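You operate a simulated robot arm through the tools that you are given. There is no shell and no other tool.

Carry out the task below with a simulated robot arm. There is one attempt and no reset: what you move stays moved.

TASK
Mash the boiled potatoes, add the milk and stir it in.
Fine: Large knob off first. Masher till no lump shows, nearly all the milk from the jug, then the wooden spoon. Tools back in the utensil pot, jug back on the cold small ring. Keep off hot pan and ring, drop nothing, spill no more than a spoonful. The ring may be left to cool, HOT lamp lit, with nothing on it that burns. Set things down gently: knock, squeeze or break no china or glass, the hob too. The floor ends dry. Set down upright: masher, milk jug, wooden spoon.

The check looks at the end state, three seconds after you hand in, the way a careful person would. Anything else that was tipped, shoved, dropped, spilled or broken makes it a failure.

THE ROBOT
A 7-joint arm with a two-finger gripper, fixed in place. Base frame: the origin is on the floor under the middle of its stand, x ahead of it, y to its left, z up; the work surface is at about z = 866. Readings come in mm, rad, newtons and seconds.
With the tool pointing down near the work surface it reaches from about 320 to 760 mm from the base axis. Its first joint turns from -2.897 to 2.897 rad. Payload 1.71 kg.
Tool frame: the origin (TCP) lies between the finger pads and is the grasp point; the fingertips stand 20 mm ahead of it; z points along the fingers, y is the line along which they close. The gripper opens to 96 mm; its body begins 113 mm behind the TCP.
Orientation is told as [roll, pitch, yaw] about the base's x, y, z axes, in that order, counted from this pose: with the fingers straight down and closing along the base's y, the tool's x points along the base's -x, its y along +y and its z along -z.

THE INTERFACE
- The arm moves only by the tool drive_tool. Its argument "plan" is a list that holds one entry, the list of rows, each a list of 7 numbers: the turn, a rotation vector about the base's x, y, z in rad, then the shift along the base's x, y, z in mm, then the gripper command, from -1 (shut) to 1 (fully open), values between in proportion. In form: [[[ax, ay, az, dx, dy, dz, fingers], ...]]. A call has 1 to 20 rows; each row shifts and turns the commanded pose from where the row before left it. Rows are played at 5 a second. More than 50 mm and 0.15 rad between two rows, or a gripper value outside its range, and nothing of the call is played. Where a pose cannot be reached the arm comes as near as it can. A force on the tool above 40 N (or 10 N above the force at the start of the call, whichever is more), or a blocked arm, ends the call early, and 0.2 s more pass. Each finger travels about 153 mm/s and halts on what it meets, pressing with about 23 N; the grip force reading is that of the motor and also rises with nothing between the fingers. The clock runs only during rows and for 0.2 s after the last one: add rows that do not move to give the fingers time. It gives the time, the measured TCP pose, the force on the tool (base axes), the opening and the grip force at its end, in the units of the frame above (readings bear some noise), with the torque about the TCP (base axes, N m) and any sound that the robot's microphone picked up, and new pictures: "pictures" is both (left out), scene, wrist or none.
- Cameras (640 x 400 px; columns grow to the right, rows downward): "scene" is fixed at [391.4, 494.5, 1508.2]; the picture's right is [-0.89, -0.46, 0.00], its down [-0.31, 0.59, -0.74] and it looks along [0.34, -0.66, -0.67] (base axes); focal length 255 px, centre (320, 200). "wrist" rides on the gripper at [66, 14, -145] in the tool frame; the picture's right is [-0.21, 0.98, 0.00], its down [-0.88, -0.18, -0.45] and it looks along [-0.44, -0.09, 0.90] (tool axes); focal length 275 px, centre (320, 200). There is no depth. A picture from a camera that has moved, and an enlarged one, comes with that camera's place and axes in the base frame and with its lens. The place of the scene camera against the robot may be out by one fixed shift of up to 18 mm in any direction.
- slide_trunk(by): moves the trunk up (or, below 0, down) by that many mm; the arm rides with it, the base frame stays. It gives what a move gives, with no picture.
- zoom(camera, box): a new picture of the part [left, top, right, bottom] of that camera's present view, enlarged. It takes no simulated time.
- sign_off(): hands the job in; it is judged then, once.

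Nothing tells you positions but the pictures and the camera data. Unless the task says otherwise, let go and move clear before handing in.

The tools are called after ">>>" by a JSON object that holds its "method" and its "body". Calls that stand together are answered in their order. drive_tool: Moves the arm, as the interface text tells. Its arguments: {"type":"object","properties":{"plan":{"type":"array"},"pictures":{"type":"string","enum":["both","scene","wrist","none"]}},"required":["plan"]} The other tools are called the same way: slide_trunk (by) moves the trunk up or down; zoom (camera, box) takes an enlarged picture of a part of a camera's view; sign_off () hands the job in.

At the start:

```text
time: 0.0
ee_pos: [406.7, -11.4, 1314.0]
tcp_rot: [-0.001, 0.002, 0.0]
ft_force: [-0.8, -1.3, 0.6]
wrist_torque: [-0.01, 0.0, -0.02]
width: 95.9
grip_force: 0.1
trunk travel left (down, up): [-275.0, 111.0]
```

scene: 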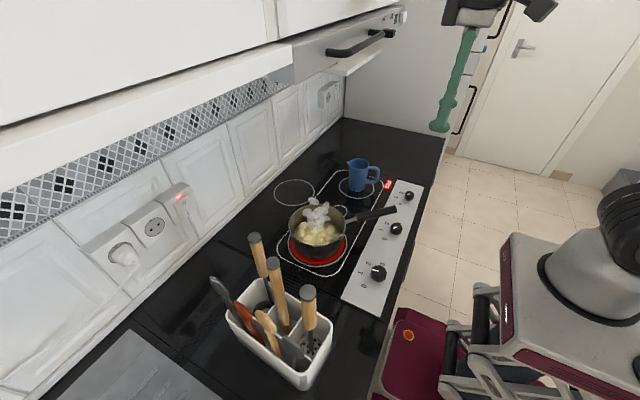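
wrist: 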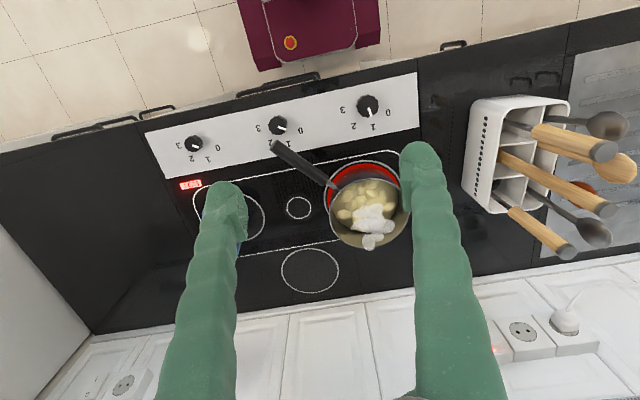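

I see a hob with a steaming pan of potatoes on a red-hot ring, a blue jug on a small ring, three knobs on a light panel and a utensil pot holding several tools. I'll look at the details first, before moving.

>>> {"method": "zoom", "body": {"camera": "scene", "box": [260, 140, 440, 320]}}

>>> {"method": "zoom", "body": {"camera": "scene", "box": [190, 220, 350, 400]}}

>>> {"method": "zoom", "body": {"camera": "wrist", "box": [130, 60, 430, 300]}}

>>> {"method": "zoom", "body": {"camera": "wrist", "box": [440, 70, 640, 270]}}

```text
2.22 times, centred on (350, 230) of scene
camera zoom: at [391.4, 494.5, 1508.2], right [-0.89, -0.46, 0.0], down [-0.31, 0.59, -0.74], along [0.34, -0.66, -0.67], focal length 567 px, centre (253, 133)
```

zoom: 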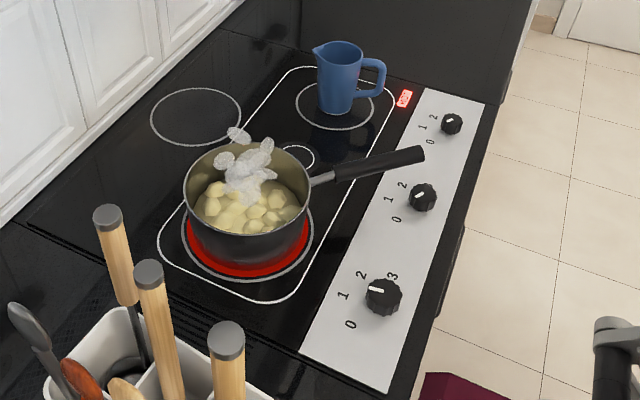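

```text
2.22 times, centred on (270, 310) of scene
camera zoom: at [391.4, 494.5, 1508.2], right [-0.89, -0.46, 0.0], down [-0.31, 0.59, -0.74], along [0.34, -0.66, -0.67], focal length 567 px, centre (431, -44)
```

zoom: 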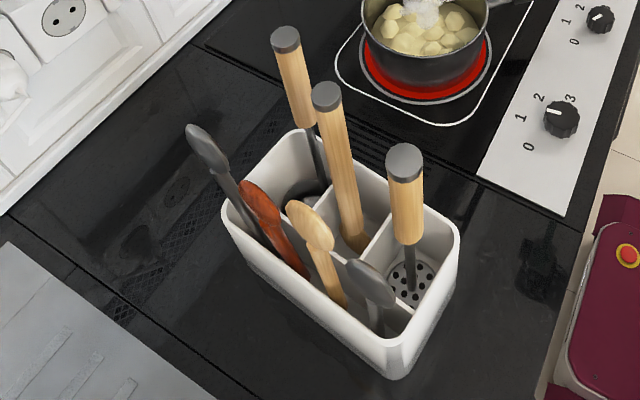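

```text
1.67 times, centred on (280, 180) of wrist
camera zoom: at [342.2, 2.6, 1460.7], right [0.21, 0.98, 0.0], down [0.88, -0.18, 0.44], along [0.43, -0.09, -0.9], focal length 459 px, centre (387, 233)
```

zoom: 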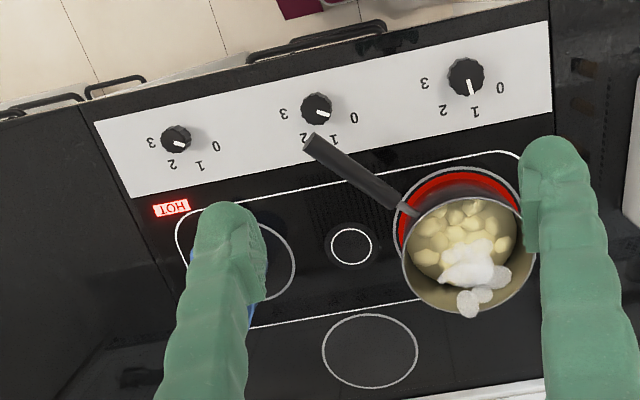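

```text
2.00 times, centred on (540, 170) of wrist
camera zoom: at [342.2, 2.6, 1460.7], right [0.21, 0.98, 0.0], down [0.88, -0.18, 0.44], along [0.43, -0.09, -0.9], focal length 551 px, centre (-120, 260)
```

zoom: 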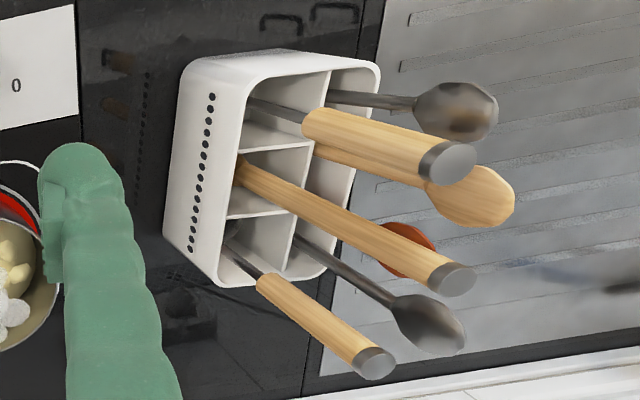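

The large knob (about x 434, y 80) seems to point at "1" while the other two look off. I take the pan to be near (645, 40), the jug near (625, -245) and the utensil pot near (560, 335), so next I move above the large knob to look closer.

>>> {"method": "drive_tool", "body": {"plan": [[[0, 0, 0, 4.6, 15.2, -41.7, 1], [0, 0, 0, 4.6, 15.2, -41.7, 1], [0, 0, 0, 4.6, 15.2, -41.7, 1], [0, 0, 0, 4.6, 15.2, -41.7, 1], [0, 0, 0, 4.6, 15.2, -41.7, 1], [0, 0, 0, 4.6, 15.2, -41.7, 1], [0, 0, 0, 0, 0, 0, 1]]]}}

```text
time: 1.6
ee_pos: [415.3, 78.9, 1070.2]
tcp_rot: [0.001, -0.015, 0.0]
ft_force: [0.2, 0.0, 0.6]
wrist_torque: [0.0, -0.02, -0.01]
width: 95.7
grip_force: 0.0
trunk travel left (down, up): [-275.0, 111.0]
camera wrist: at [347.1, 92.2, 1214.9], right [0.21, 0.98, 0.0], down [0.87, -0.18, 0.46], along [0.45, -0.09, -0.89], focal length 275 px, centre (320, 200)
```

scene: 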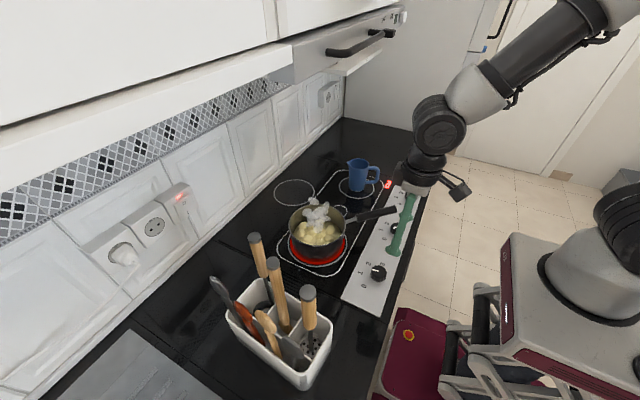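
wrist: 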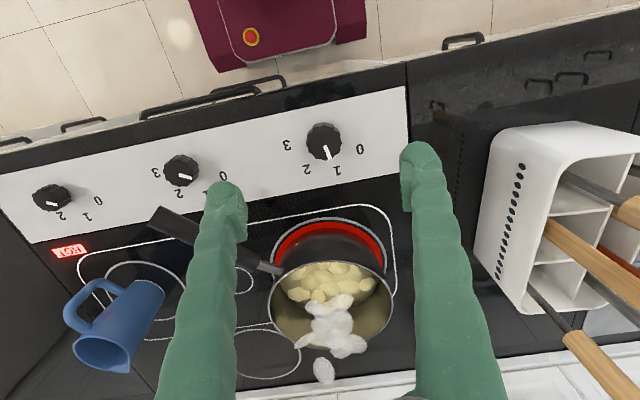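

The arm came to x 415 rather than the commanded 434, so I'll let it settle, check the reading, and zoom in on the knob, the jug and the pan.

>>> {"method": "drive_tool", "body": {"plan": [[[0, 0, 0, 0, 0, 0, 1], [0, 0, 0, 0, 0, 0, 1], [0, 0, 0, 0, 0, 0, 1]]], "pictures": "none"}}

>>> {"method": "zoom", "body": {"camera": "wrist", "box": [260, 100, 420, 200]}}

>>> {"method": "zoom", "body": {"camera": "wrist", "box": [0, 150, 260, 400]}}

>>> {"method": "zoom", "body": {"camera": "wrist", "box": [230, 200, 430, 400]}}

```text
time: 2.4
ee_pos: [416.1, 78.3, 1070.8]
tcp_rot: [0.0, -0.015, 0.0]
ft_force: [-0.4, -0.9, 0.1]
wrist_torque: [-0.01, 0.03, 0.0]
width: 95.9
grip_force: 0.0
trunk travel left (down, up): [-275.0, 111.0]
```

```text
4.00 times, centred on (340, 150) of wrist
camera zoom: at [347.6, 92.3, 1215.2], right [0.21, 0.98, 0.0], down [0.87, -0.18, 0.46], along [0.45, -0.09, -0.89], focal length 1101 px, centre (240, 400)
```

zoom: 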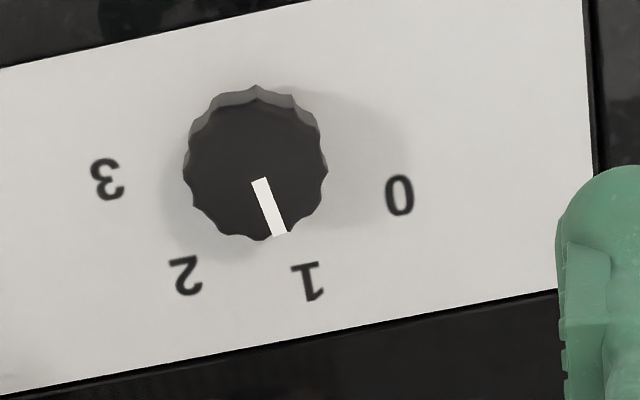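

```text
1.60 times, centred on (130, 275) of wrist
camera zoom: at [347.6, 92.3, 1215.2], right [0.21, 0.98, 0.0], down [0.87, -0.18, 0.46], along [0.45, -0.09, -0.89], focal length 440 px, centre (624, 80)
```

zoom: 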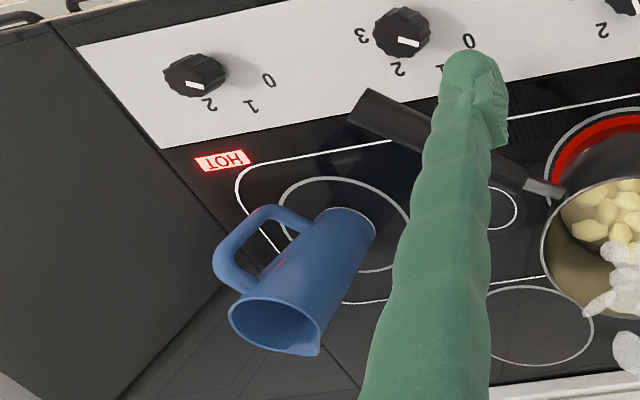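

```text
2.00 times, centred on (330, 300) of wrist
camera zoom: at [347.6, 92.3, 1215.2], right [0.21, 0.98, 0.0], down [0.87, -0.18, 0.46], along [0.45, -0.09, -0.89], focal length 551 px, centre (300, 0)
```

zoom: 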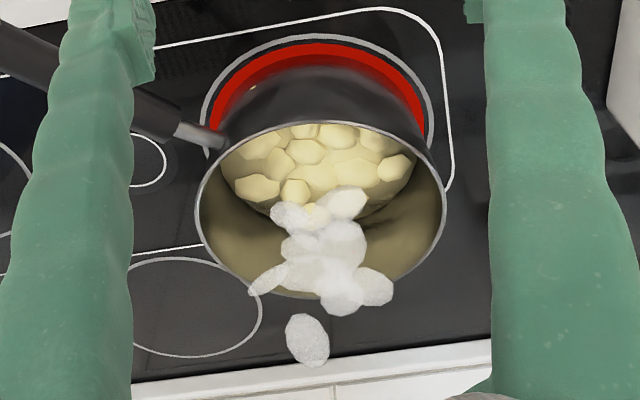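

The pointer is at "1", and "0" lies about 50° counter-clockwise seen from above. The arm stopped about 18 mm short in x, so I'll lower the trunk to bring the shoulder into a better range.

>>> {"method": "slide_trunk", "body": {"by": -80}}

```text
time: 3.6
ee_pos: [414.5, 79.7, 991.5]
tcp_rot: [0.0, -0.013, 0.001]
ft_force: [0.2, 0.2, 0.0]
wrist_torque: [0.01, 0.04, 0.01]
width: 96.2
grip_force: 0.0
trunk travel left (down, up): [-195.0, 191.0]
```

The trunk is down 80 mm; now I'll check whether the commanded pose carries over and nudge forward in x.

>>> {"method": "drive_tool", "body": {"plan": [[[0, 0, 0, 0, 0, 20, 1], [0, 0, 0, 0, 0, 20, 1], [0, 0, 0, 0, 0, 0, 1]]], "pictures": "scene"}}

```text
time: 4.4
ee_pos: [414.7, 80.6, 1031.4]
tcp_rot: [-0.001, -0.013, 0.0]
ft_force: [0.6, -0.8, 0.1]
wrist_torque: [-0.01, -0.02, 0.01]
width: 96.0
grip_force: 0.1
trunk travel left (down, up): [-195.0, 191.0]
```

scene: 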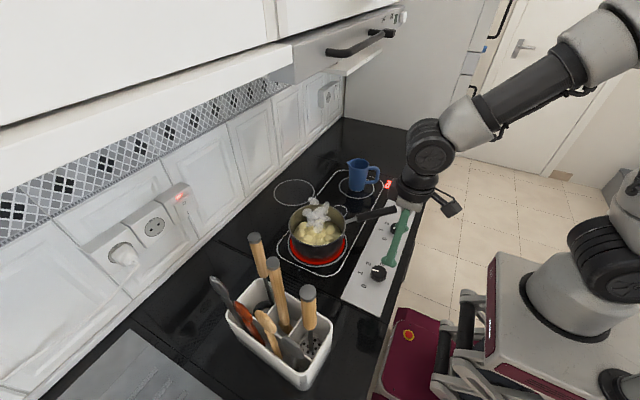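

The command was rebased to the actual pose and moves cleanly now. I'll shift forward 20 mm to centre over the knob and take pictures.

>>> {"method": "drive_tool", "body": {"plan": [[[0, 0.013, 0, 10, 0, -20, 1], [0, 0, 0, 10.5, 0, -20, 1], [0, 0, 0, 0, 0, 0, 1]]], "pictures": "both"}}

```text
time: 5.2
ee_pos: [434.7, 78.9, 992.0]
tcp_rot: [0.001, -0.001, 0.0]
ft_force: [-0.4, 0.0, 0.3]
wrist_torque: [-0.01, 0.04, 0.01]
width: 96.1
grip_force: 0.1
trunk travel left (down, up): [-195.0, 191.0]
camera wrist: at [368.9, 92.3, 1138.0], right [0.21, 0.98, 0.0], down [0.88, -0.18, 0.45], along [0.44, -0.09, -0.89], focal length 275 px, centre (320, 200)
```

scene: 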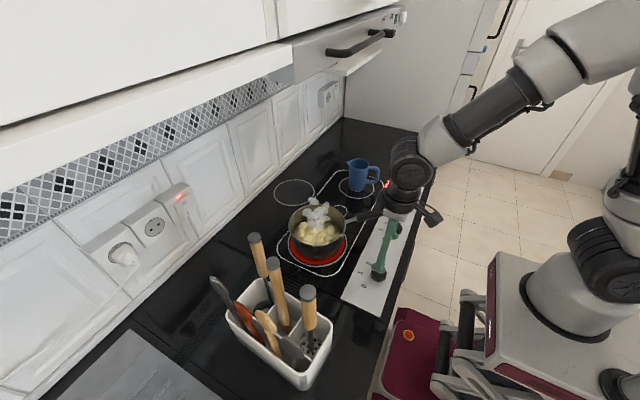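
wrist: 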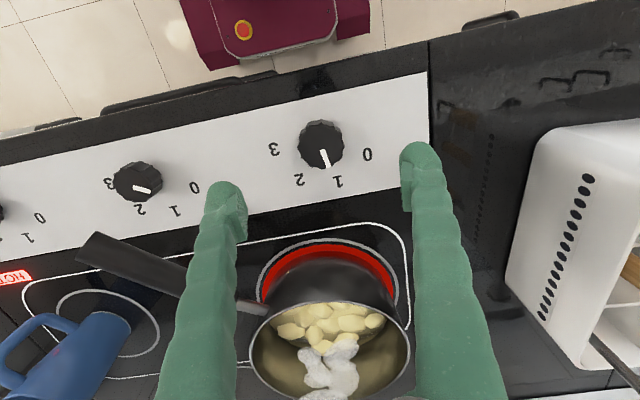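

The knob sits right between the fingers. I'll pre-rotate by -0.45 rad about z so the 0.9 rad turn is centred, and descend partly with the fingers half open.

>>> {"method": "drive_tool", "body": {"plan": [[[0, 0, -0.15, 0.3, 1, -14, 0.6], [0, 0, -0.15, 0.3, 0, -14, 0.6], [0, 0, -0.15, 0, 0, -14, 0.6], [0, 0, 0, 0, 0, -14, 0.6], [0, 0, 0, 0, 0, -14, 0.6], [0, 0, 0, 0, 0, 0, 0.6]]], "pictures": "both"}}

```text
time: 6.6
ee_pos: [435.6, 79.5, 920.4]
tcp_rot: [0.0, -0.002, -0.451]
ft_force: [-1.3, -0.5, 1.3]
wrist_torque: [-0.01, 0.01, -0.03]
width: 76.8
grip_force: 0.1
trunk travel left (down, up): [-195.0, 191.0]
camera wrist: at [383.9, 120.9, 1066.0], right [0.61, 0.79, 0.0], down [0.71, -0.55, 0.45], along [0.35, -0.27, -0.9], focal length 275 px, centre (320, 200)
```

scene: 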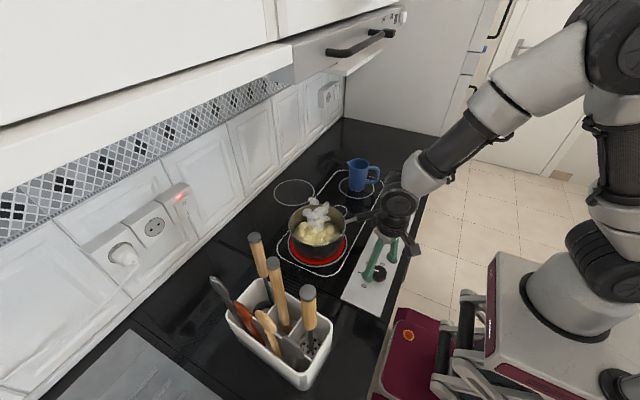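
wrist: 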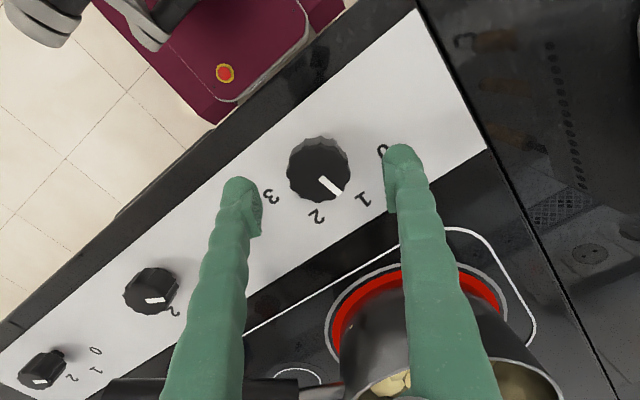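

The fingers straddle the knob with a clear view. I'll lower another 24 mm, then close gently on it.

>>> {"method": "drive_tool", "body": {"plan": [[[0, 0, 0, 0, 0, -8, 0.6], [0, 0, 0, 0, 0, -8, 0.6], [0, 0, 0, 0, 0, -8, 0.6], [0, 0, 0, 0, 0, 0, 0.6]]], "pictures": "wrist"}}

```text
time: 7.6
ee_pos: [434.3, 79.1, 896.2]
tcp_rot: [0.001, -0.001, -0.451]
ft_force: [0.0, -0.5, 0.1]
wrist_torque: [0.02, 0.01, 0.02]
width: 76.8
grip_force: 0.1
trunk travel left (down, up): [-195.0, 191.0]
camera wrist: at [382.9, 120.8, 1042.2], right [0.61, 0.79, 0.0], down [0.71, -0.55, 0.45], along [0.35, -0.27, -0.9], focal length 275 px, centre (320, 200)
```

wrist: 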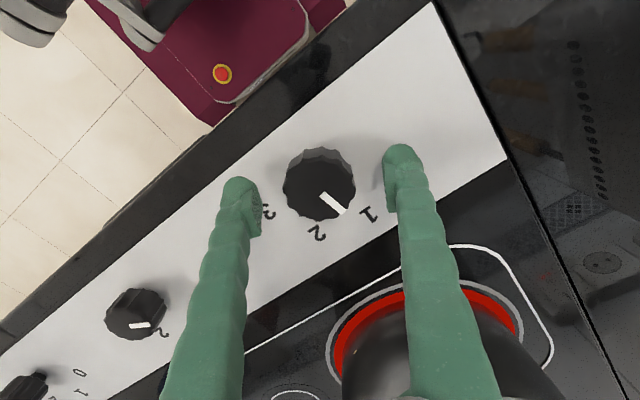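

Spacing looks good and no contact yet. Closing on the knob now.

>>> {"method": "drive_tool", "body": {"plan": [[[0, 0, 0, 0, 0, 0, 0.1], [0, 0, 0, 0, 0, 0, -0.1], [0, 0, 0, 0, 0, 0, -0.3], [0, 0, 0, 0, 0, 0, -0.3]]], "pictures": "wrist"}}

```text
time: 8.6
ee_pos: [435.4, 80.1, 897.5]
tcp_rot: [0.0, 0.0, -0.45]
ft_force: [-0.8, -3.1, -0.5]
wrist_torque: [-0.05, 0.03, -0.01]
width: 40.6
grip_force: 34.8
trunk travel left (down, up): [-195.0, 191.0]
camera wrist: at [382.9, 120.4, 1042.3], right [0.61, 0.79, 0.0], down [0.71, -0.55, 0.45], along [0.35, -0.27, -0.9], focal length 275 px, centre (320, 200)
```

wrist: 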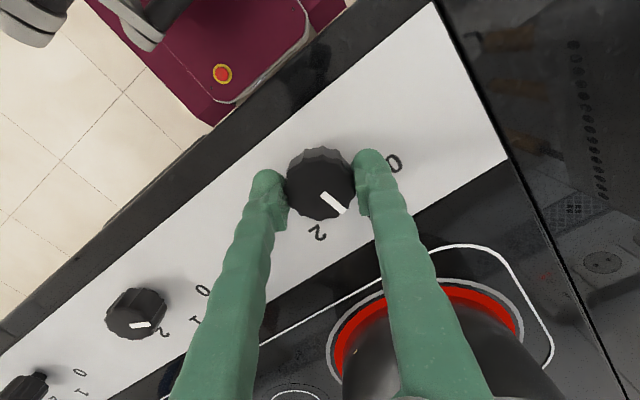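

The knob is held. I'll turn it about 0.88 rad counter-clockwise.

>>> {"method": "drive_tool", "body": {"plan": [[[0, 0, 0.11, 0, 0, 0, -0.3], [0, 0, 0.11, 0, 0, 0, -0.3], [0, 0, 0.11, 0, 0, 0, -0.3], [0, 0, 0.11, 0, 0, 0, -0.3], [0, 0, 0.11, 0, 0, 0, -0.3], [0, 0, 0.11, 0, 0, 0, -0.3], [0, 0, 0.11, 0, 0, 0, -0.3], [0, 0, 0.11, 0, 0, 0, -0.3], [0, 0, 0, 0, 0, 0, -0.3]]], "pictures": "both"}}

```text
time: 10.6
ee_pos: [435.2, 80.2, 898.1]
tcp_rot: [0.002, 0.001, 0.431]
ft_force: [-5.1, 4.2, -19.7]
wrist_torque: [-0.05, 0.12, -0.4]
width: 40.5
grip_force: 34.6
trunk travel left (down, up): [-195.0, 191.0]
camera wrist: at [370.9, 64.8, 1043.2], right [-0.22, 0.98, 0.0], down [0.87, 0.2, 0.44], along [0.43, 0.1, -0.9], focal length 275 px, centre (320, 200)
```

scene: 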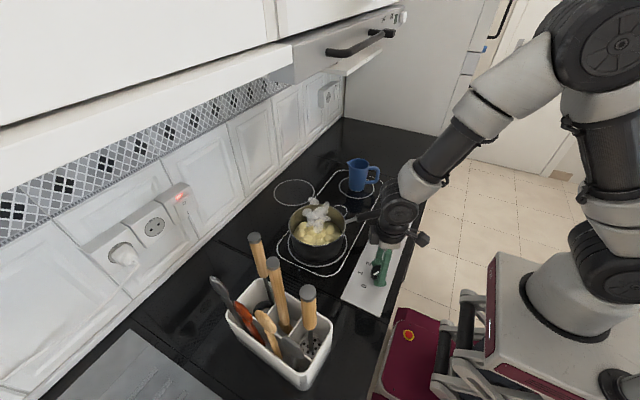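
wrist: 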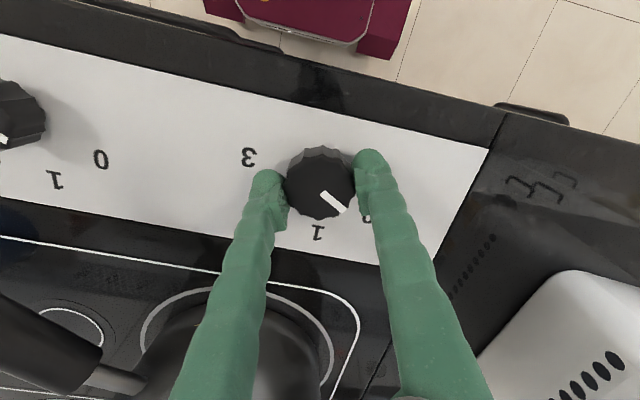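

The ring has gone dark, so the knob turned. I'll open the fingers and rise to verify the pointer is on "0".

>>> {"method": "drive_tool", "body": {"plan": [[[0, 0, 0, 0, 0, 0, 0.0], [0, 0, 0, 0, 0, 0, 0.5], [0, 0, 0, 0, 0, 15, 0.6], [0, 0, 0, 0, 0, 40, 0.6], [0, 0, 0, 0, 0, 45, 0.6], [0, 0, 0, 0, 0, 0, 0.6]]], "pictures": "both"}}

>>> {"method": "zoom", "body": {"camera": "wrist", "box": [220, 80, 420, 205]}}

```text
time: 12.0
ee_pos: [436.3, 76.9, 998.3]
tcp_rot: [0.001, 0.0, 0.429]
ft_force: [0.0, 0.6, -0.3]
wrist_torque: [0.0, -0.01, 0.0]
width: 76.4
grip_force: 0.1
trunk travel left (down, up): [-195.0, 191.0]
camera wrist: at [371.2, 61.5, 1144.8], right [-0.22, 0.98, 0.0], down [0.87, 0.2, 0.45], along [0.43, 0.1, -0.9], focal length 275 px, centre (320, 200)
```

scene: 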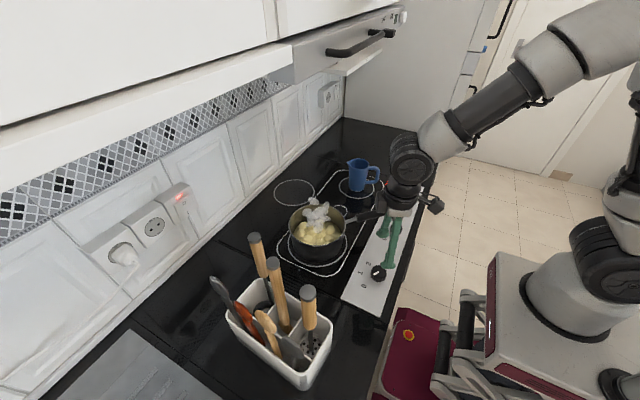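
wrist: 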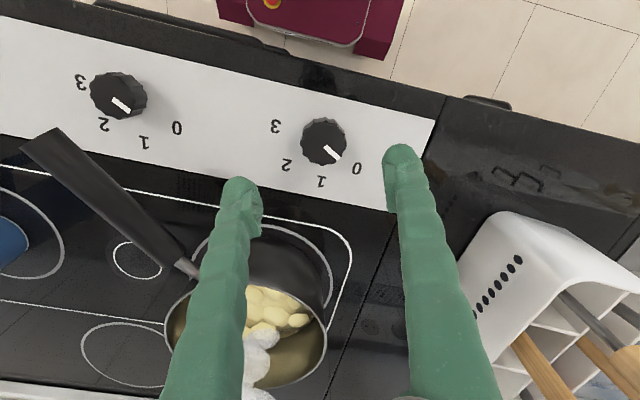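

```text
3.20 times, centred on (320, 142) of wrist
camera zoom: at [371.2, 61.5, 1144.8], right [-0.22, 0.98, 0.0], down [0.87, 0.2, 0.45], along [0.43, 0.1, -0.9], focal length 881 px, centre (320, 384)
```

zoom: 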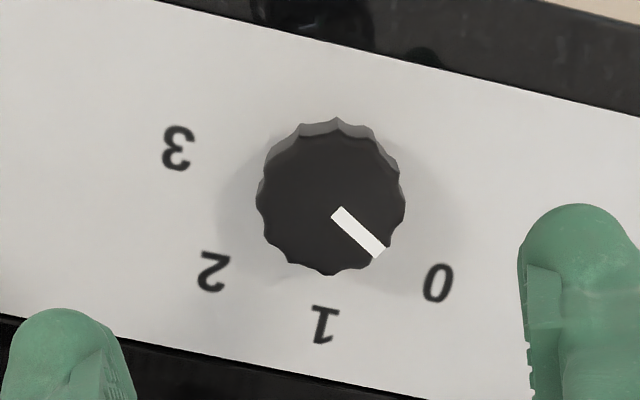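

The pointer reads about 58° versus the "0" label at about 60°, matching the other off knobs, and the ring is dark. Next I rise and move over to look down at the utensil pot.

>>> {"method": "drive_tool", "body": {"plan": [[[0, 0, -0.1, 0, 0, 42, 0.6], [0, 0, -0.1, 0, 0, 42, 0.6], [0, 0, -0.1, 0, 0, 42, 0.6], [0, 0, -0.13, 0, 0, 42, 0.6], [0, 0, 0, 0, 0, 42, 0.6], [0, 0, 0, 0, 0, 42, 0.6], [0, 0, 0, 10, 40, 10, 0.6], [0, 0, 0, 10, 40, 10, 0.6], [0, 0, 0, 10, 40, 10, 0.6], [0, 0, 0, 10, 40, 10, 0.6], [0, 0, 0, 10, 40, 10, 0.6], [0, 0, 0, 10, 40, 10, 0.6], [0, 0, 0, 0, 0, 0, 0.6]]], "pictures": "both"}}

```text
time: 14.8
ee_pos: [498.1, 321.7, 1313.8]
tcp_rot: [-0.002, -0.003, -0.003]
ft_force: [-0.8, -0.8, 0.3]
wrist_torque: [-0.01, -0.03, 0.0]
width: 76.9
grip_force: 0.1
trunk travel left (down, up): [-195.0, 191.0]
camera wrist: at [431.8, 335.3, 1458.8], right [0.21, 0.98, 0.0], down [0.88, -0.19, 0.45], along [0.44, -0.09, -0.89], focal length 275 px, centre (320, 200)
```

scene: 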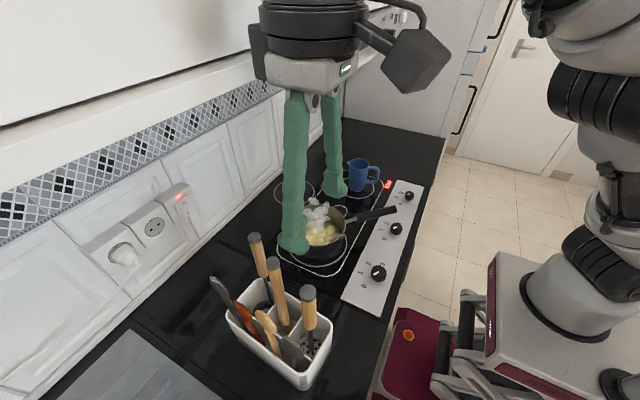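
wrist: 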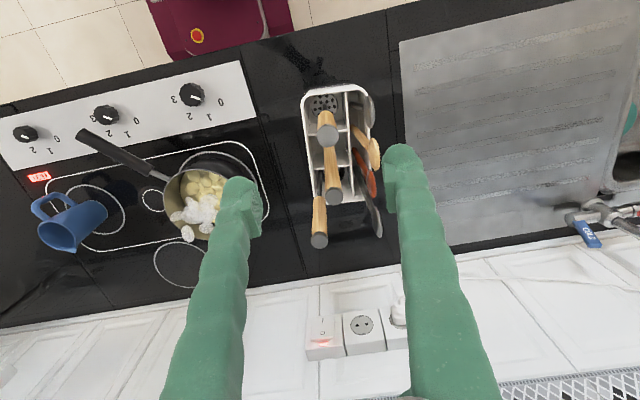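

>>> {"method": "zoom", "body": {"camera": "wrist", "box": [280, 70, 400, 260]}}

>>> {"method": "zoom", "body": {"camera": "scene", "box": [200, 260, 340, 400]}}

>>> {"method": "zoom", "body": {"camera": "wrist", "box": [0, 60, 260, 300]}}

```text
2.11 times, centred on (340, 165) of wrist
camera zoom: at [431.8, 335.3, 1458.8], right [0.21, 0.98, 0.0], down [0.88, -0.19, 0.45], along [0.44, -0.09, -0.89], focal length 580 px, centre (278, 274)
```

zoom: 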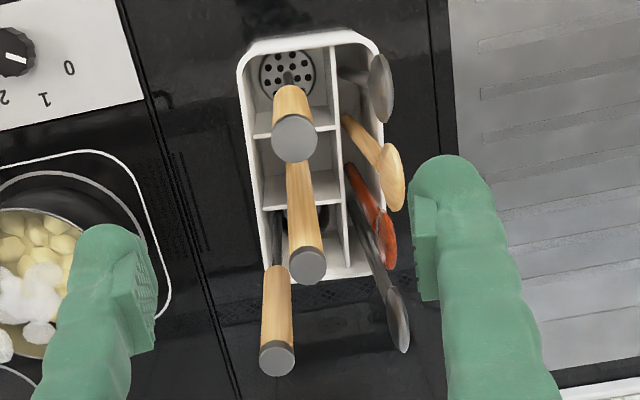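

```text
2.86 times, centred on (270, 330) of scene
camera zoom: at [391.4, 494.5, 1508.2], right [-0.89, -0.46, 0.0], down [-0.31, 0.59, -0.74], along [0.34, -0.66, -0.67], focal length 729 px, centre (463, -171)
```

zoom: 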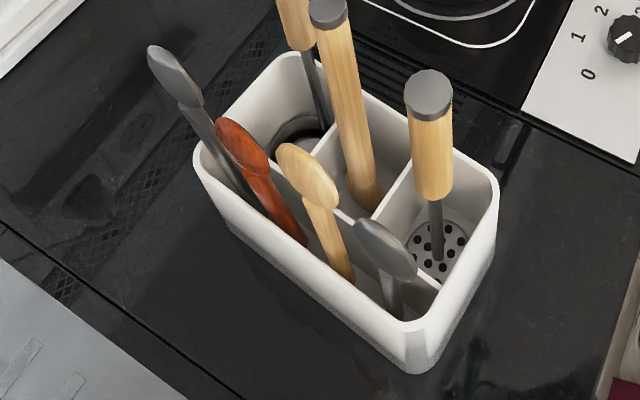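

```text
1.67 times, centred on (130, 180) of wrist
camera zoom: at [431.8, 335.3, 1458.8], right [0.21, 0.98, 0.0], down [0.88, -0.19, 0.45], along [0.44, -0.09, -0.89], focal length 459 px, centre (637, 233)
```

zoom: 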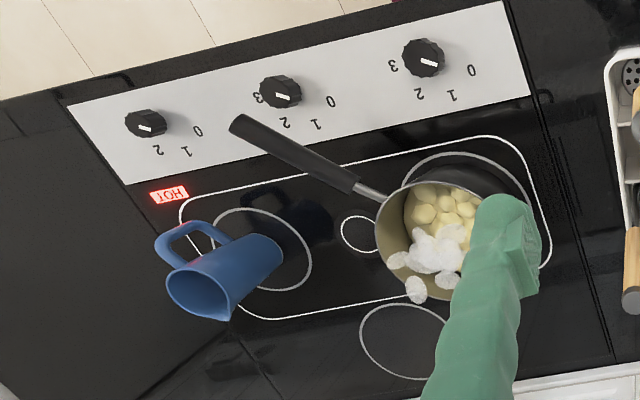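

The near-left compartment holds the masher (perforated disc, handle top about (512, 330, 1126)). The middle one is a capped all-wood tool with its head down, which I take as the wooden spoon. Next I position above the masher handle with a modest opening.

>>> {"method": "drive_tool", "body": {"plan": [[[0, 0, 0, 5, 3, -25, 0.3], [0, 0, 0, 5, 3, -40, 0.2], [0, 0, 0, 4, 2, -40, 0.2], [0, 0, 0, 0, 0, -40, 0.2], [0, 0, 0, 0, 0, 0, 0.2]]], "pictures": "both"}}

```text
time: 16.0
ee_pos: [511.2, 327.2, 1167.4]
tcp_rot: [0.001, -0.002, 0.001]
ft_force: [-0.3, -0.7, -0.6]
wrist_torque: [0.02, -0.01, 0.03]
width: 57.6
grip_force: 0.0
trunk travel left (down, up): [-195.0, 191.0]
camera wrist: at [447.0, 341.0, 1311.9], right [0.21, 0.98, 0.0], down [0.88, -0.18, 0.45], along [0.44, -0.09, -0.9], focal length 275 px, centre (320, 200)
```

scene: 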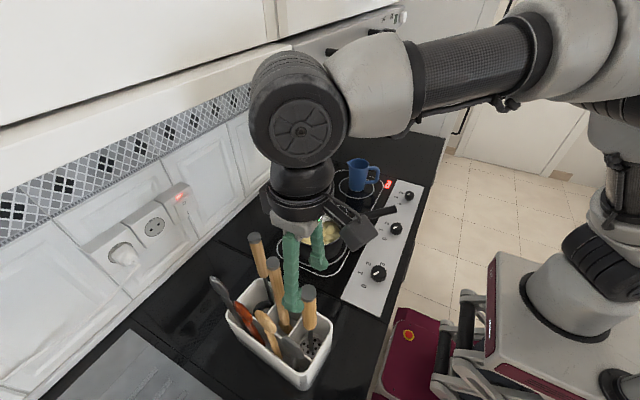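
wrist: 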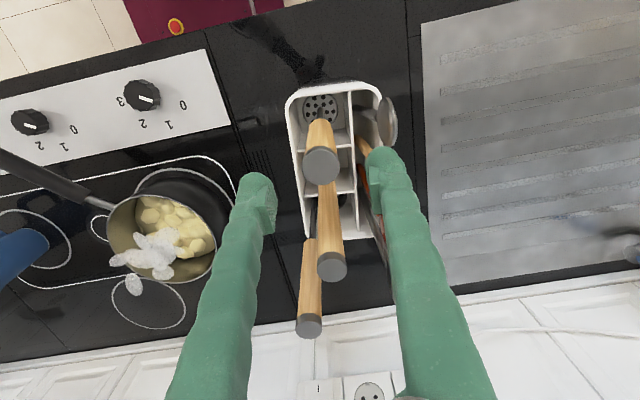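

Alignment is good (handle cap about (511, 329)). I descend to z≈1100 around the handle.

>>> {"method": "drive_tool", "body": {"plan": [[[0, 0, 0, 0, 1, -17, 0.2], [0, 0, 0, 0, 1, -17, 0.2], [0, 0, 0, 0, 0, -17, 0.2], [0, 0, 0, 0, 0, -17, 0.2], [0, 0, 0, 0, 0, 0, 0.2]]], "pictures": "both"}}

```text
time: 17.2
ee_pos: [512.8, 328.9, 1098.2]
tcp_rot: [0.001, -0.002, 0.0]
ft_force: [-0.6, -0.1, -0.2]
wrist_torque: [0.0, 0.03, -0.04]
width: 57.5
grip_force: 0.1
trunk travel left (down, up): [-195.0, 191.0]
camera wrist: at [446.3, 342.2, 1243.6], right [0.21, 0.98, 0.0], down [0.88, -0.18, 0.45], along [0.44, -0.09, -0.9], focal length 275 px, centre (320, 200)
```

scene: 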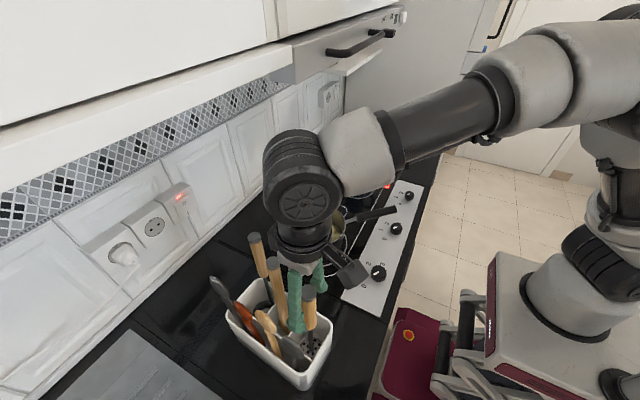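
wrist: 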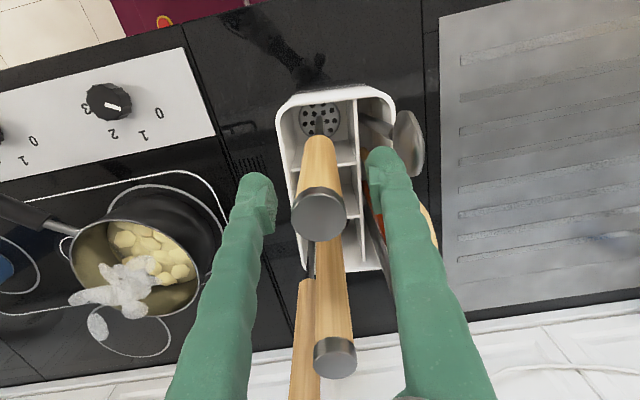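

The handle is centred between the fingers. I close the grip.

>>> {"method": "drive_tool", "body": {"plan": [[[0, 0, 0, 0, 0, 0, -0.1], [0, 0, 0, 0, 0, 0, -0.4], [0, 0, 0, 0, 0, 0, -0.7], [0, 0, 0, 0, 0, 0, -1], [0, 0, 0, 0, 0, 0, -1]]], "pictures": "wrist"}}

```text
time: 18.4
ee_pos: [511.3, 328.9, 1097.8]
tcp_rot: [0.0, -0.002, 0.0]
ft_force: [0.5, -0.4, 0.2]
wrist_torque: [0.02, -0.06, 0.0]
width: 24.4
grip_force: 23.3
trunk travel left (down, up): [-195.0, 191.0]
camera wrist: at [446.4, 342.2, 1243.7], right [0.21, 0.98, 0.0], down [0.88, -0.18, 0.45], along [0.44, -0.09, -0.9], focal length 275 px, centre (320, 200)
```

wrist: 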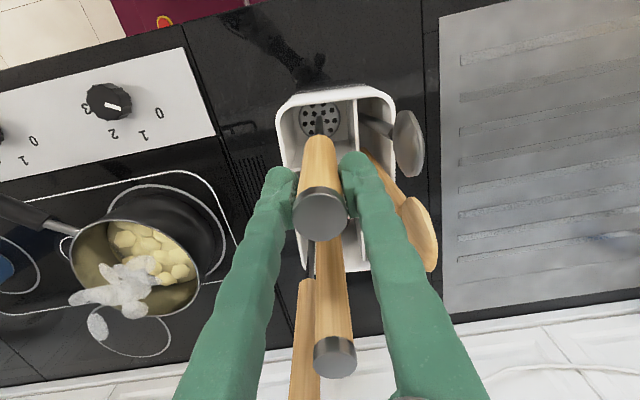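

The masher is gripped at 24 mm width. I lift straight up slowly out of its compartment.

>>> {"method": "drive_tool", "body": {"plan": [[[0, 0, 0, 0, 0, 8, -1], [0, 0, 0, 0, 0, 12, -1], [0, 0, 0, 0, 0, 20, -1], [0, 0, 0, 0, 0, 20, -1], [0, 0, 0, 0, 0, 20, -1], [0, 0, 0, 0, 0, 20, -1], [0, 0, 0, 0, 0, 20, -1], [0, 0, 0, 0, 0, 0, -1]]], "pictures": "both"}}

```text
time: 20.2
ee_pos: [511.4, 330.4, 1218.1]
tcp_rot: [0.0, -0.001, -0.001]
ft_force: [0.0, -0.4, -0.8]
wrist_torque: [-0.01, 0.0, 0.0]
width: 24.4
grip_force: 22.9
trunk travel left (down, up): [-195.0, 191.0]
camera wrist: at [446.7, 343.4, 1362.9], right [0.21, 0.98, 0.0], down [0.88, -0.18, 0.45], along [0.44, -0.09, -0.9], focal length 275 px, centre (320, 200)
```

scene: 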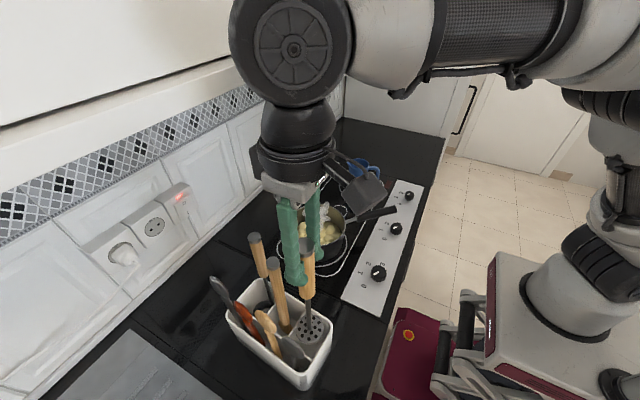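
wrist: 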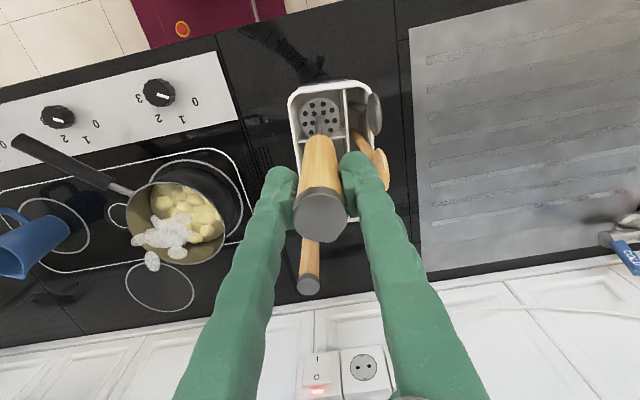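

The masher is out of its slot, I think. I'll zoom in to check the disc clears the rim before moving sideways.

>>> {"method": "zoom", "body": {"camera": "scene", "box": [230, 250, 370, 390]}}

>>> {"method": "zoom", "body": {"camera": "wrist", "box": [260, 60, 420, 300]}}

>>> {"method": "zoom", "body": {"camera": "wrist", "box": [100, 130, 270, 320]}}

```text
2.86 times, centred on (300, 320) of scene
camera zoom: at [391.4, 494.5, 1508.2], right [-0.89, -0.46, 0.0], down [-0.31, 0.59, -0.74], along [0.34, -0.66, -0.67], focal length 729 px, centre (377, -143)
```

zoom: 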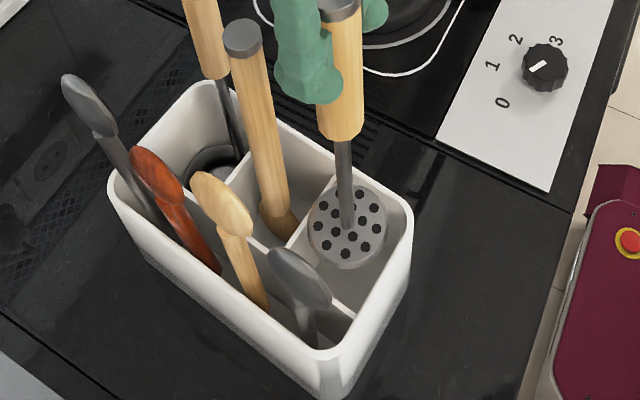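

```text
1.67 times, centred on (340, 180) of wrist
camera zoom: at [446.7, 343.4, 1362.9], right [0.21, 0.98, 0.0], down [0.88, -0.18, 0.45], along [0.44, -0.09, -0.9], focal length 459 px, centre (287, 233)
```

zoom: 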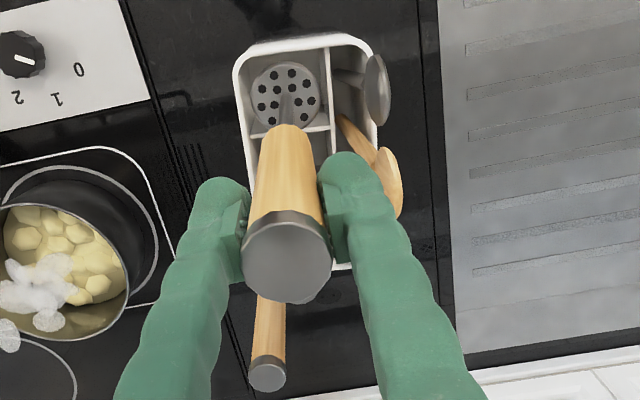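

```text
2.11 times, centred on (185, 225) of wrist
camera zoom: at [446.7, 343.4, 1362.9], right [0.21, 0.98, 0.0], down [0.88, -0.18, 0.45], along [0.44, -0.09, -0.9], focal length 580 px, centre (604, 147)
```

zoom: 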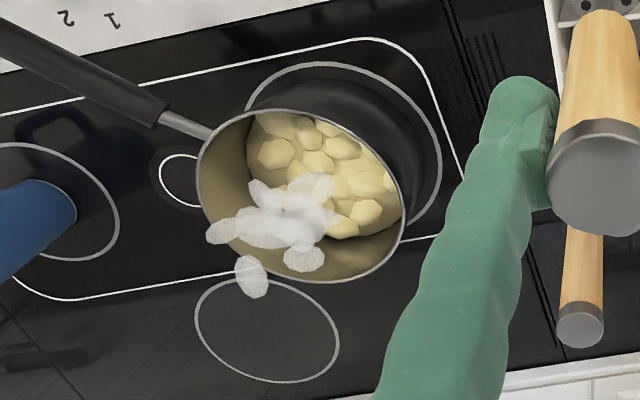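

The disc clears the rim, and the middle tool's rounded wooden head confirms it is the wooden spoon. I estimate the pan centre at about (643, 45) with its rim near z 940, so I carry the masher over it high up.

>>> {"method": "drive_tool", "body": {"plan": [[[0, 0, 0, 0, -30, 5, -1], [0, 0, 0, 0, -45, 5, -1], [0, 0, 0, 5, -40, 0, -1], [0, 0, 0, 22, -30, 0, -1], [0, 0, 0, 22, -30, 0, -1], [0, 0, 0, 22, -30, 0, -1], [0, 0, 0, 22, -30, 0, -1], [0, 0, 0, 22, -30, 0, -1], [0, 0, 0, 17, -20, 0, -1], [0, 0, 0, 0, 0, 0, -1]]], "pictures": "both"}}

```text
time: 21.4
ee_pos: [532.4, 158.1, 1240.1]
tcp_rot: [0.004, -0.012, 0.008]
ft_force: [-1.0, -0.2, -0.6]
wrist_torque: [0.04, -0.08, -0.03]
width: 24.5
grip_force: 23.2
trunk travel left (down, up): [-195.0, 191.0]
stopped in row 6: the force on the tool passed its limit at 50 N (the readings are from after the stop); the commanded pose is now the measured one
camera wrist: at [464.8, 169.5, 1383.9], right [0.2, 0.98, 0.01], down [0.87, -0.18, 0.45], along [0.45, -0.08, -0.89], focal length 275 px, centre (320, 200)
```

scene: 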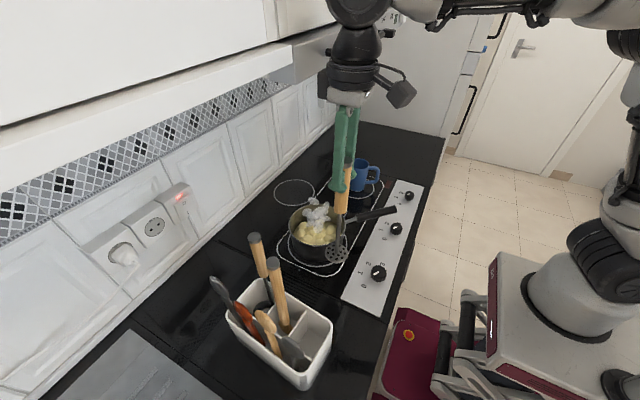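
wrist: 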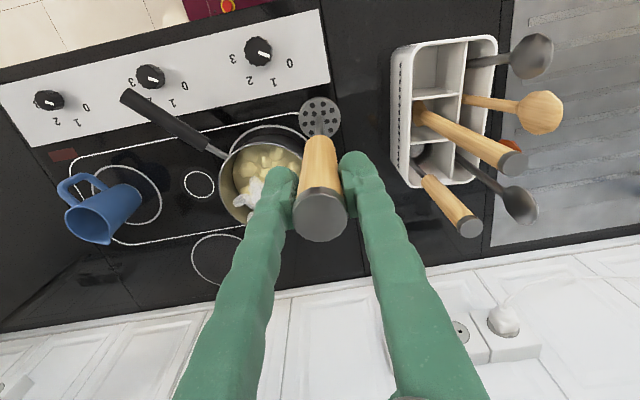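

The move stopped on a force limit at about (532, 158), with no pan near the masher, so I suspect the hand touched the hood or cabinet overhead or something transient happened. I'll look closely before moving on.

>>> {"method": "zoom", "body": {"camera": "scene", "box": [230, 0, 450, 140]}}

>>> {"method": "zoom", "body": {"camera": "scene", "box": [260, 130, 420, 290]}}

>>> {"method": "zoom", "body": {"camera": "wrist", "box": [180, 70, 420, 260]}}

```text
2.86 times, centred on (340, 70) of scene
camera zoom: at [391.4, 494.5, 1508.2], right [-0.89, -0.46, 0.0], down [-0.31, 0.59, -0.74], along [0.34, -0.66, -0.67], focal length 729 px, centre (263, 571)
```

zoom: 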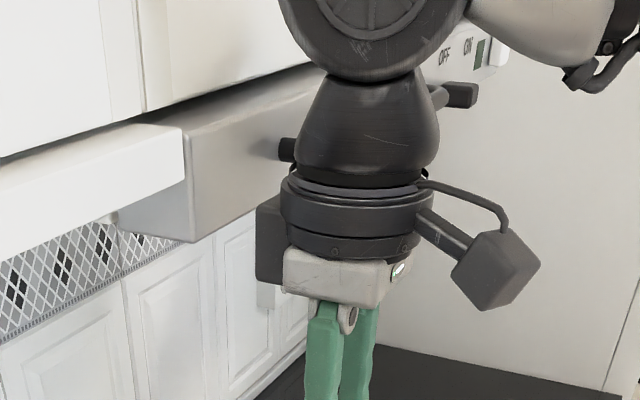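

```text
2.50 times, centred on (340, 210) of scene
camera zoom: at [391.4, 494.5, 1508.2], right [-0.89, -0.46, 0.0], down [-0.31, 0.59, -0.74], along [0.34, -0.66, -0.67], focal length 638 px, centre (270, 175)
```

zoom: 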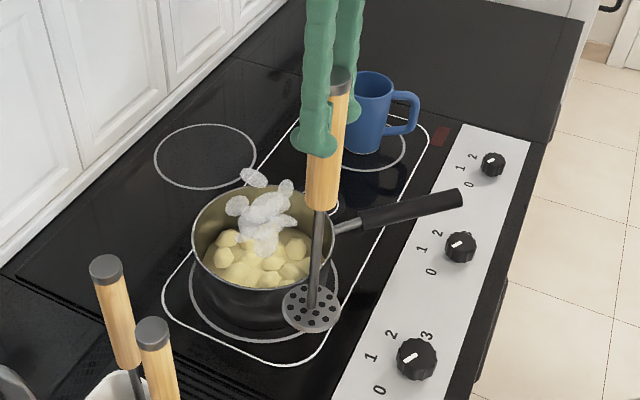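

```text
2.11 times, centred on (300, 165) of wrist
camera zoom: at [464.8, 169.5, 1383.9], right [0.2, 0.98, 0.01], down [0.87, -0.18, 0.45], along [0.45, -0.08, -0.89], focal length 580 px, centre (362, 274)
```

zoom: 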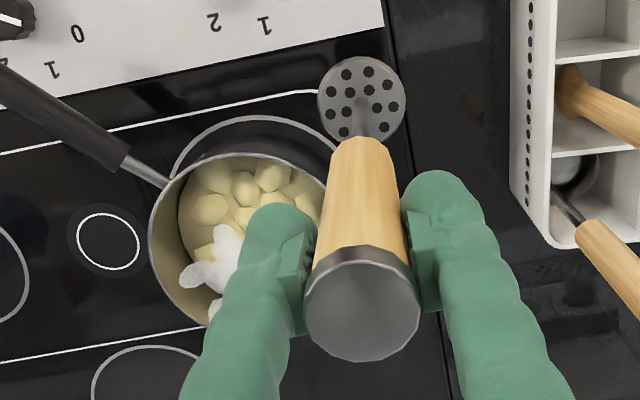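

The hood's front edge (about x 590–610, lower edge about z 1385) is where the hand touched, so a vertical grip cannot work over the pan. I'll take the masher back to its slot and re-grip it with the hand tilted about 45° toward the robot so it stays clear of the hood.

>>> {"method": "drive_tool", "body": {"plan": [[[-0.004, 0.012, -0.008, -8, 15, -5, -1], [0, 0, 0, -5, 27, -5, -1], [0, 0, 0, -5, 30, -5, -1], [0, 0, 0, -3, 30, -5, -1], [0, 0, 0, 0, 30, 0, -1], [0, 0, 0, 0, 25, 0, -1], [0, 0, 0, 0, 15, 0, -1], [0, 0, 0, 0, 0, 0, -1], [0, 0, 0, 0, 0, 0, -1]]], "pictures": "both"}}

```text
time: 23.4
ee_pos: [515.3, 332.4, 1216.5]
tcp_rot: [0.0, 0.006, -0.001]
ft_force: [0.8, -0.5, -0.8]
wrist_torque: [0.02, 0.02, -0.01]
width: 24.3
grip_force: 22.9
trunk travel left (down, up): [-195.0, 191.0]
camera wrist: at [451.7, 345.3, 1362.0], right [0.21, 0.98, 0.0], down [0.88, -0.18, 0.44], along [0.43, -0.09, -0.9], focal length 275 px, centre (320, 200)
```

scene: 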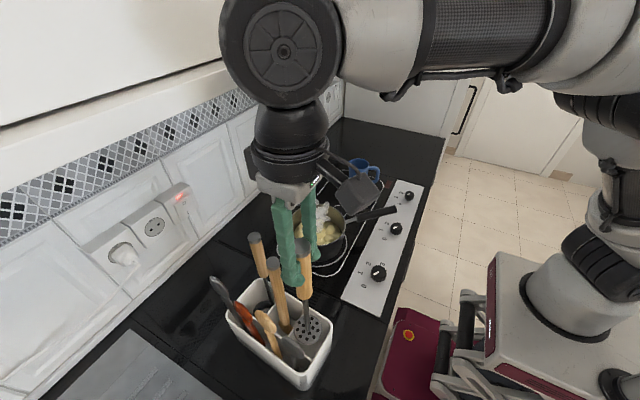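
wrist: 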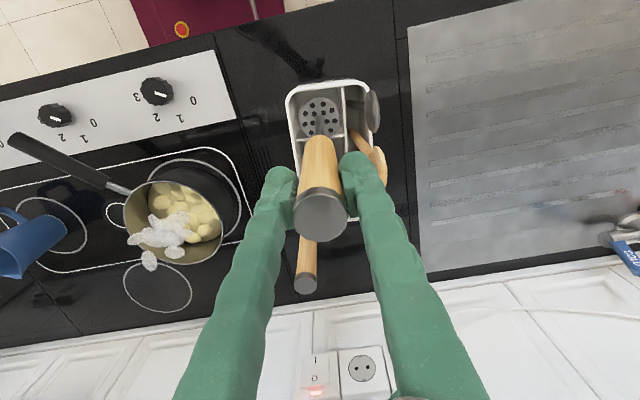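

I'm back over the slot, offset by about (4, 2) mm. I'll correct that and check the disc against the compartment before lowering.

>>> {"method": "drive_tool", "body": {"plan": [[[0, -0.006, 0, -3.5, -2.5, 0, -1], [0, 0, 0, 0, 0, 0, -1]]], "pictures": "none"}}

>>> {"method": "zoom", "body": {"camera": "wrist", "box": [270, 70, 390, 145]}}

>>> {"method": "zoom", "body": {"camera": "scene", "box": [230, 250, 370, 390]}}

```text
time: 24.0
ee_pos: [512.6, 327.8, 1215.9]
tcp_rot: [-0.001, -0.001, 0.0]
ft_force: [1.3, 0.9, -1.1]
wrist_torque: [-0.04, 0.03, -0.02]
width: 24.7
grip_force: 23.0
trunk travel left (down, up): [-195.0, 191.0]
```

```text
5.33 times, centred on (330, 108) of wrist
camera zoom: at [447.5, 342.0, 1361.6], right [0.21, 0.98, 0.0], down [0.88, -0.18, 0.45], along [0.44, -0.09, -0.9], focal length 1468 px, centre (267, 693)
```

zoom: 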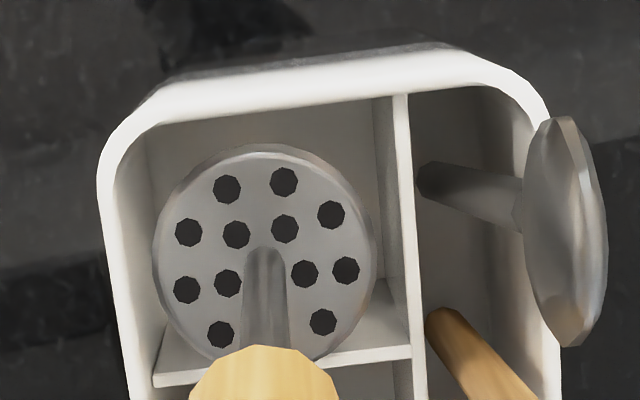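

```text
2.86 times, centred on (300, 320) of scene
camera zoom: at [391.4, 494.5, 1508.2], right [-0.89, -0.46, 0.0], down [-0.31, 0.59, -0.74], along [0.34, -0.66, -0.67], focal length 729 px, centre (377, -143)
```

zoom: 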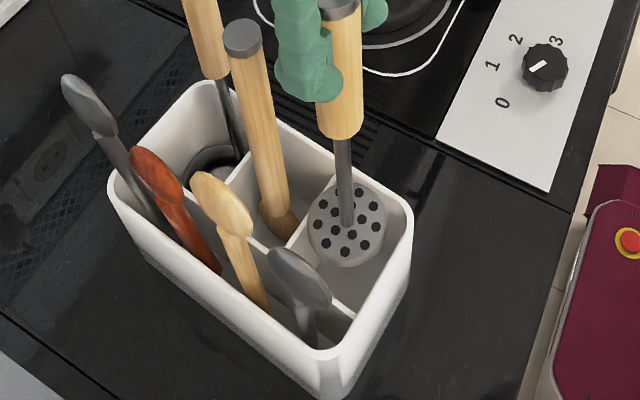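

The disc hangs vertically and within the compartment, as before. Lowering it back into its slot.

>>> {"method": "drive_tool", "body": {"plan": [[[0, 0, 0, 0.5, 0.8, -12, -1], [0, 0, 0, 0, 0, -15, -1], [0, 0, 0, 0, 0, -15, -1], [0, 0, 0, 0, 0, -15, -1], [0, 0, 0, 0, 0, -15, -1], [0, 0, 0, 0, 0, -15, -1], [0, 0, 0, 0, 0, -12, -1], [0, 0, 0, 0, 0, -8, -1], [0, 0, 0, 0, 0, -4, -1], [0, 0, 0, 0, 0, -2, -1], [0, 0, 0, 0, 0, 0, -1]]], "pictures": "both"}}

```text
time: 26.4
ee_pos: [512.9, 329.6, 1103.5]
tcp_rot: [-0.001, -0.002, 0.002]
ft_force: [-0.2, -0.8, -0.3]
wrist_torque: [-0.04, 0.01, -0.01]
width: 24.2
grip_force: 22.3
trunk travel left (down, up): [-195.0, 191.0]
camera wrist: at [447.5, 342.2, 1248.7], right [0.21, 0.98, 0.0], down [0.88, -0.18, 0.45], along [0.44, -0.09, -0.9], focal length 275 px, centre (320, 200)
```

scene: 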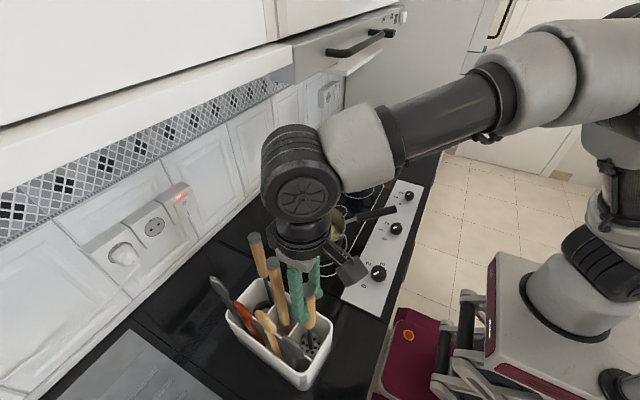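
wrist: 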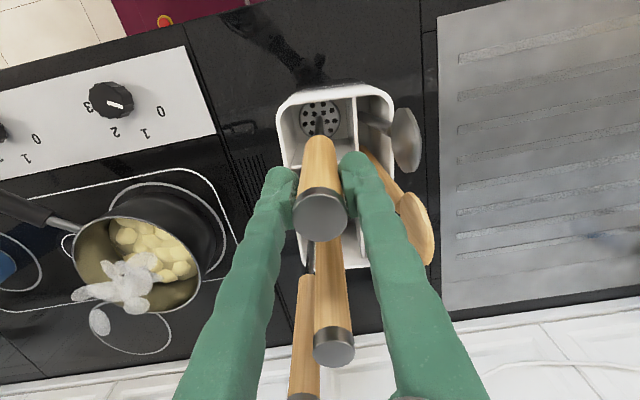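

About 5 mm above the original height. I'll ease down the last bit in small steps.

>>> {"method": "drive_tool", "body": {"plan": [[[0, 0, 0, 0, 0, -1.5, -1], [0, 0, 0, 0, 0, -1.5, -1], [0, 0, 0, 0, 0, -1.5, -1], [0, 0, 0, 0, 0, 0, -1]]], "pictures": "none"}}

```text
time: 27.4
ee_pos: [511.8, 329.0, 1098.4]
tcp_rot: [0.001, -0.002, 0.002]
ft_force: [-0.9, 1.0, -1.0]
wrist_torque: [0.0, -0.03, 0.05]
width: 24.7
grip_force: 22.8
trunk travel left (down, up): [-195.0, 191.0]
```

>>> {"method": "drive_tool", "body": {"plan": [[[0, 0, 0, 0, 0, -1, -1], [0, 0, 0, 0, 0, 0, -1]]], "pictures": "none"}}

```text
time: 28.0
ee_pos: [512.6, 328.6, 1098.7]
tcp_rot: [0.002, -0.001, 0.0]
ft_force: [0.1, -0.1, 4.0]
wrist_torque: [0.02, 0.04, 0.01]
width: 24.4
grip_force: 23.2
trunk travel left (down, up): [-195.0, 191.0]
```

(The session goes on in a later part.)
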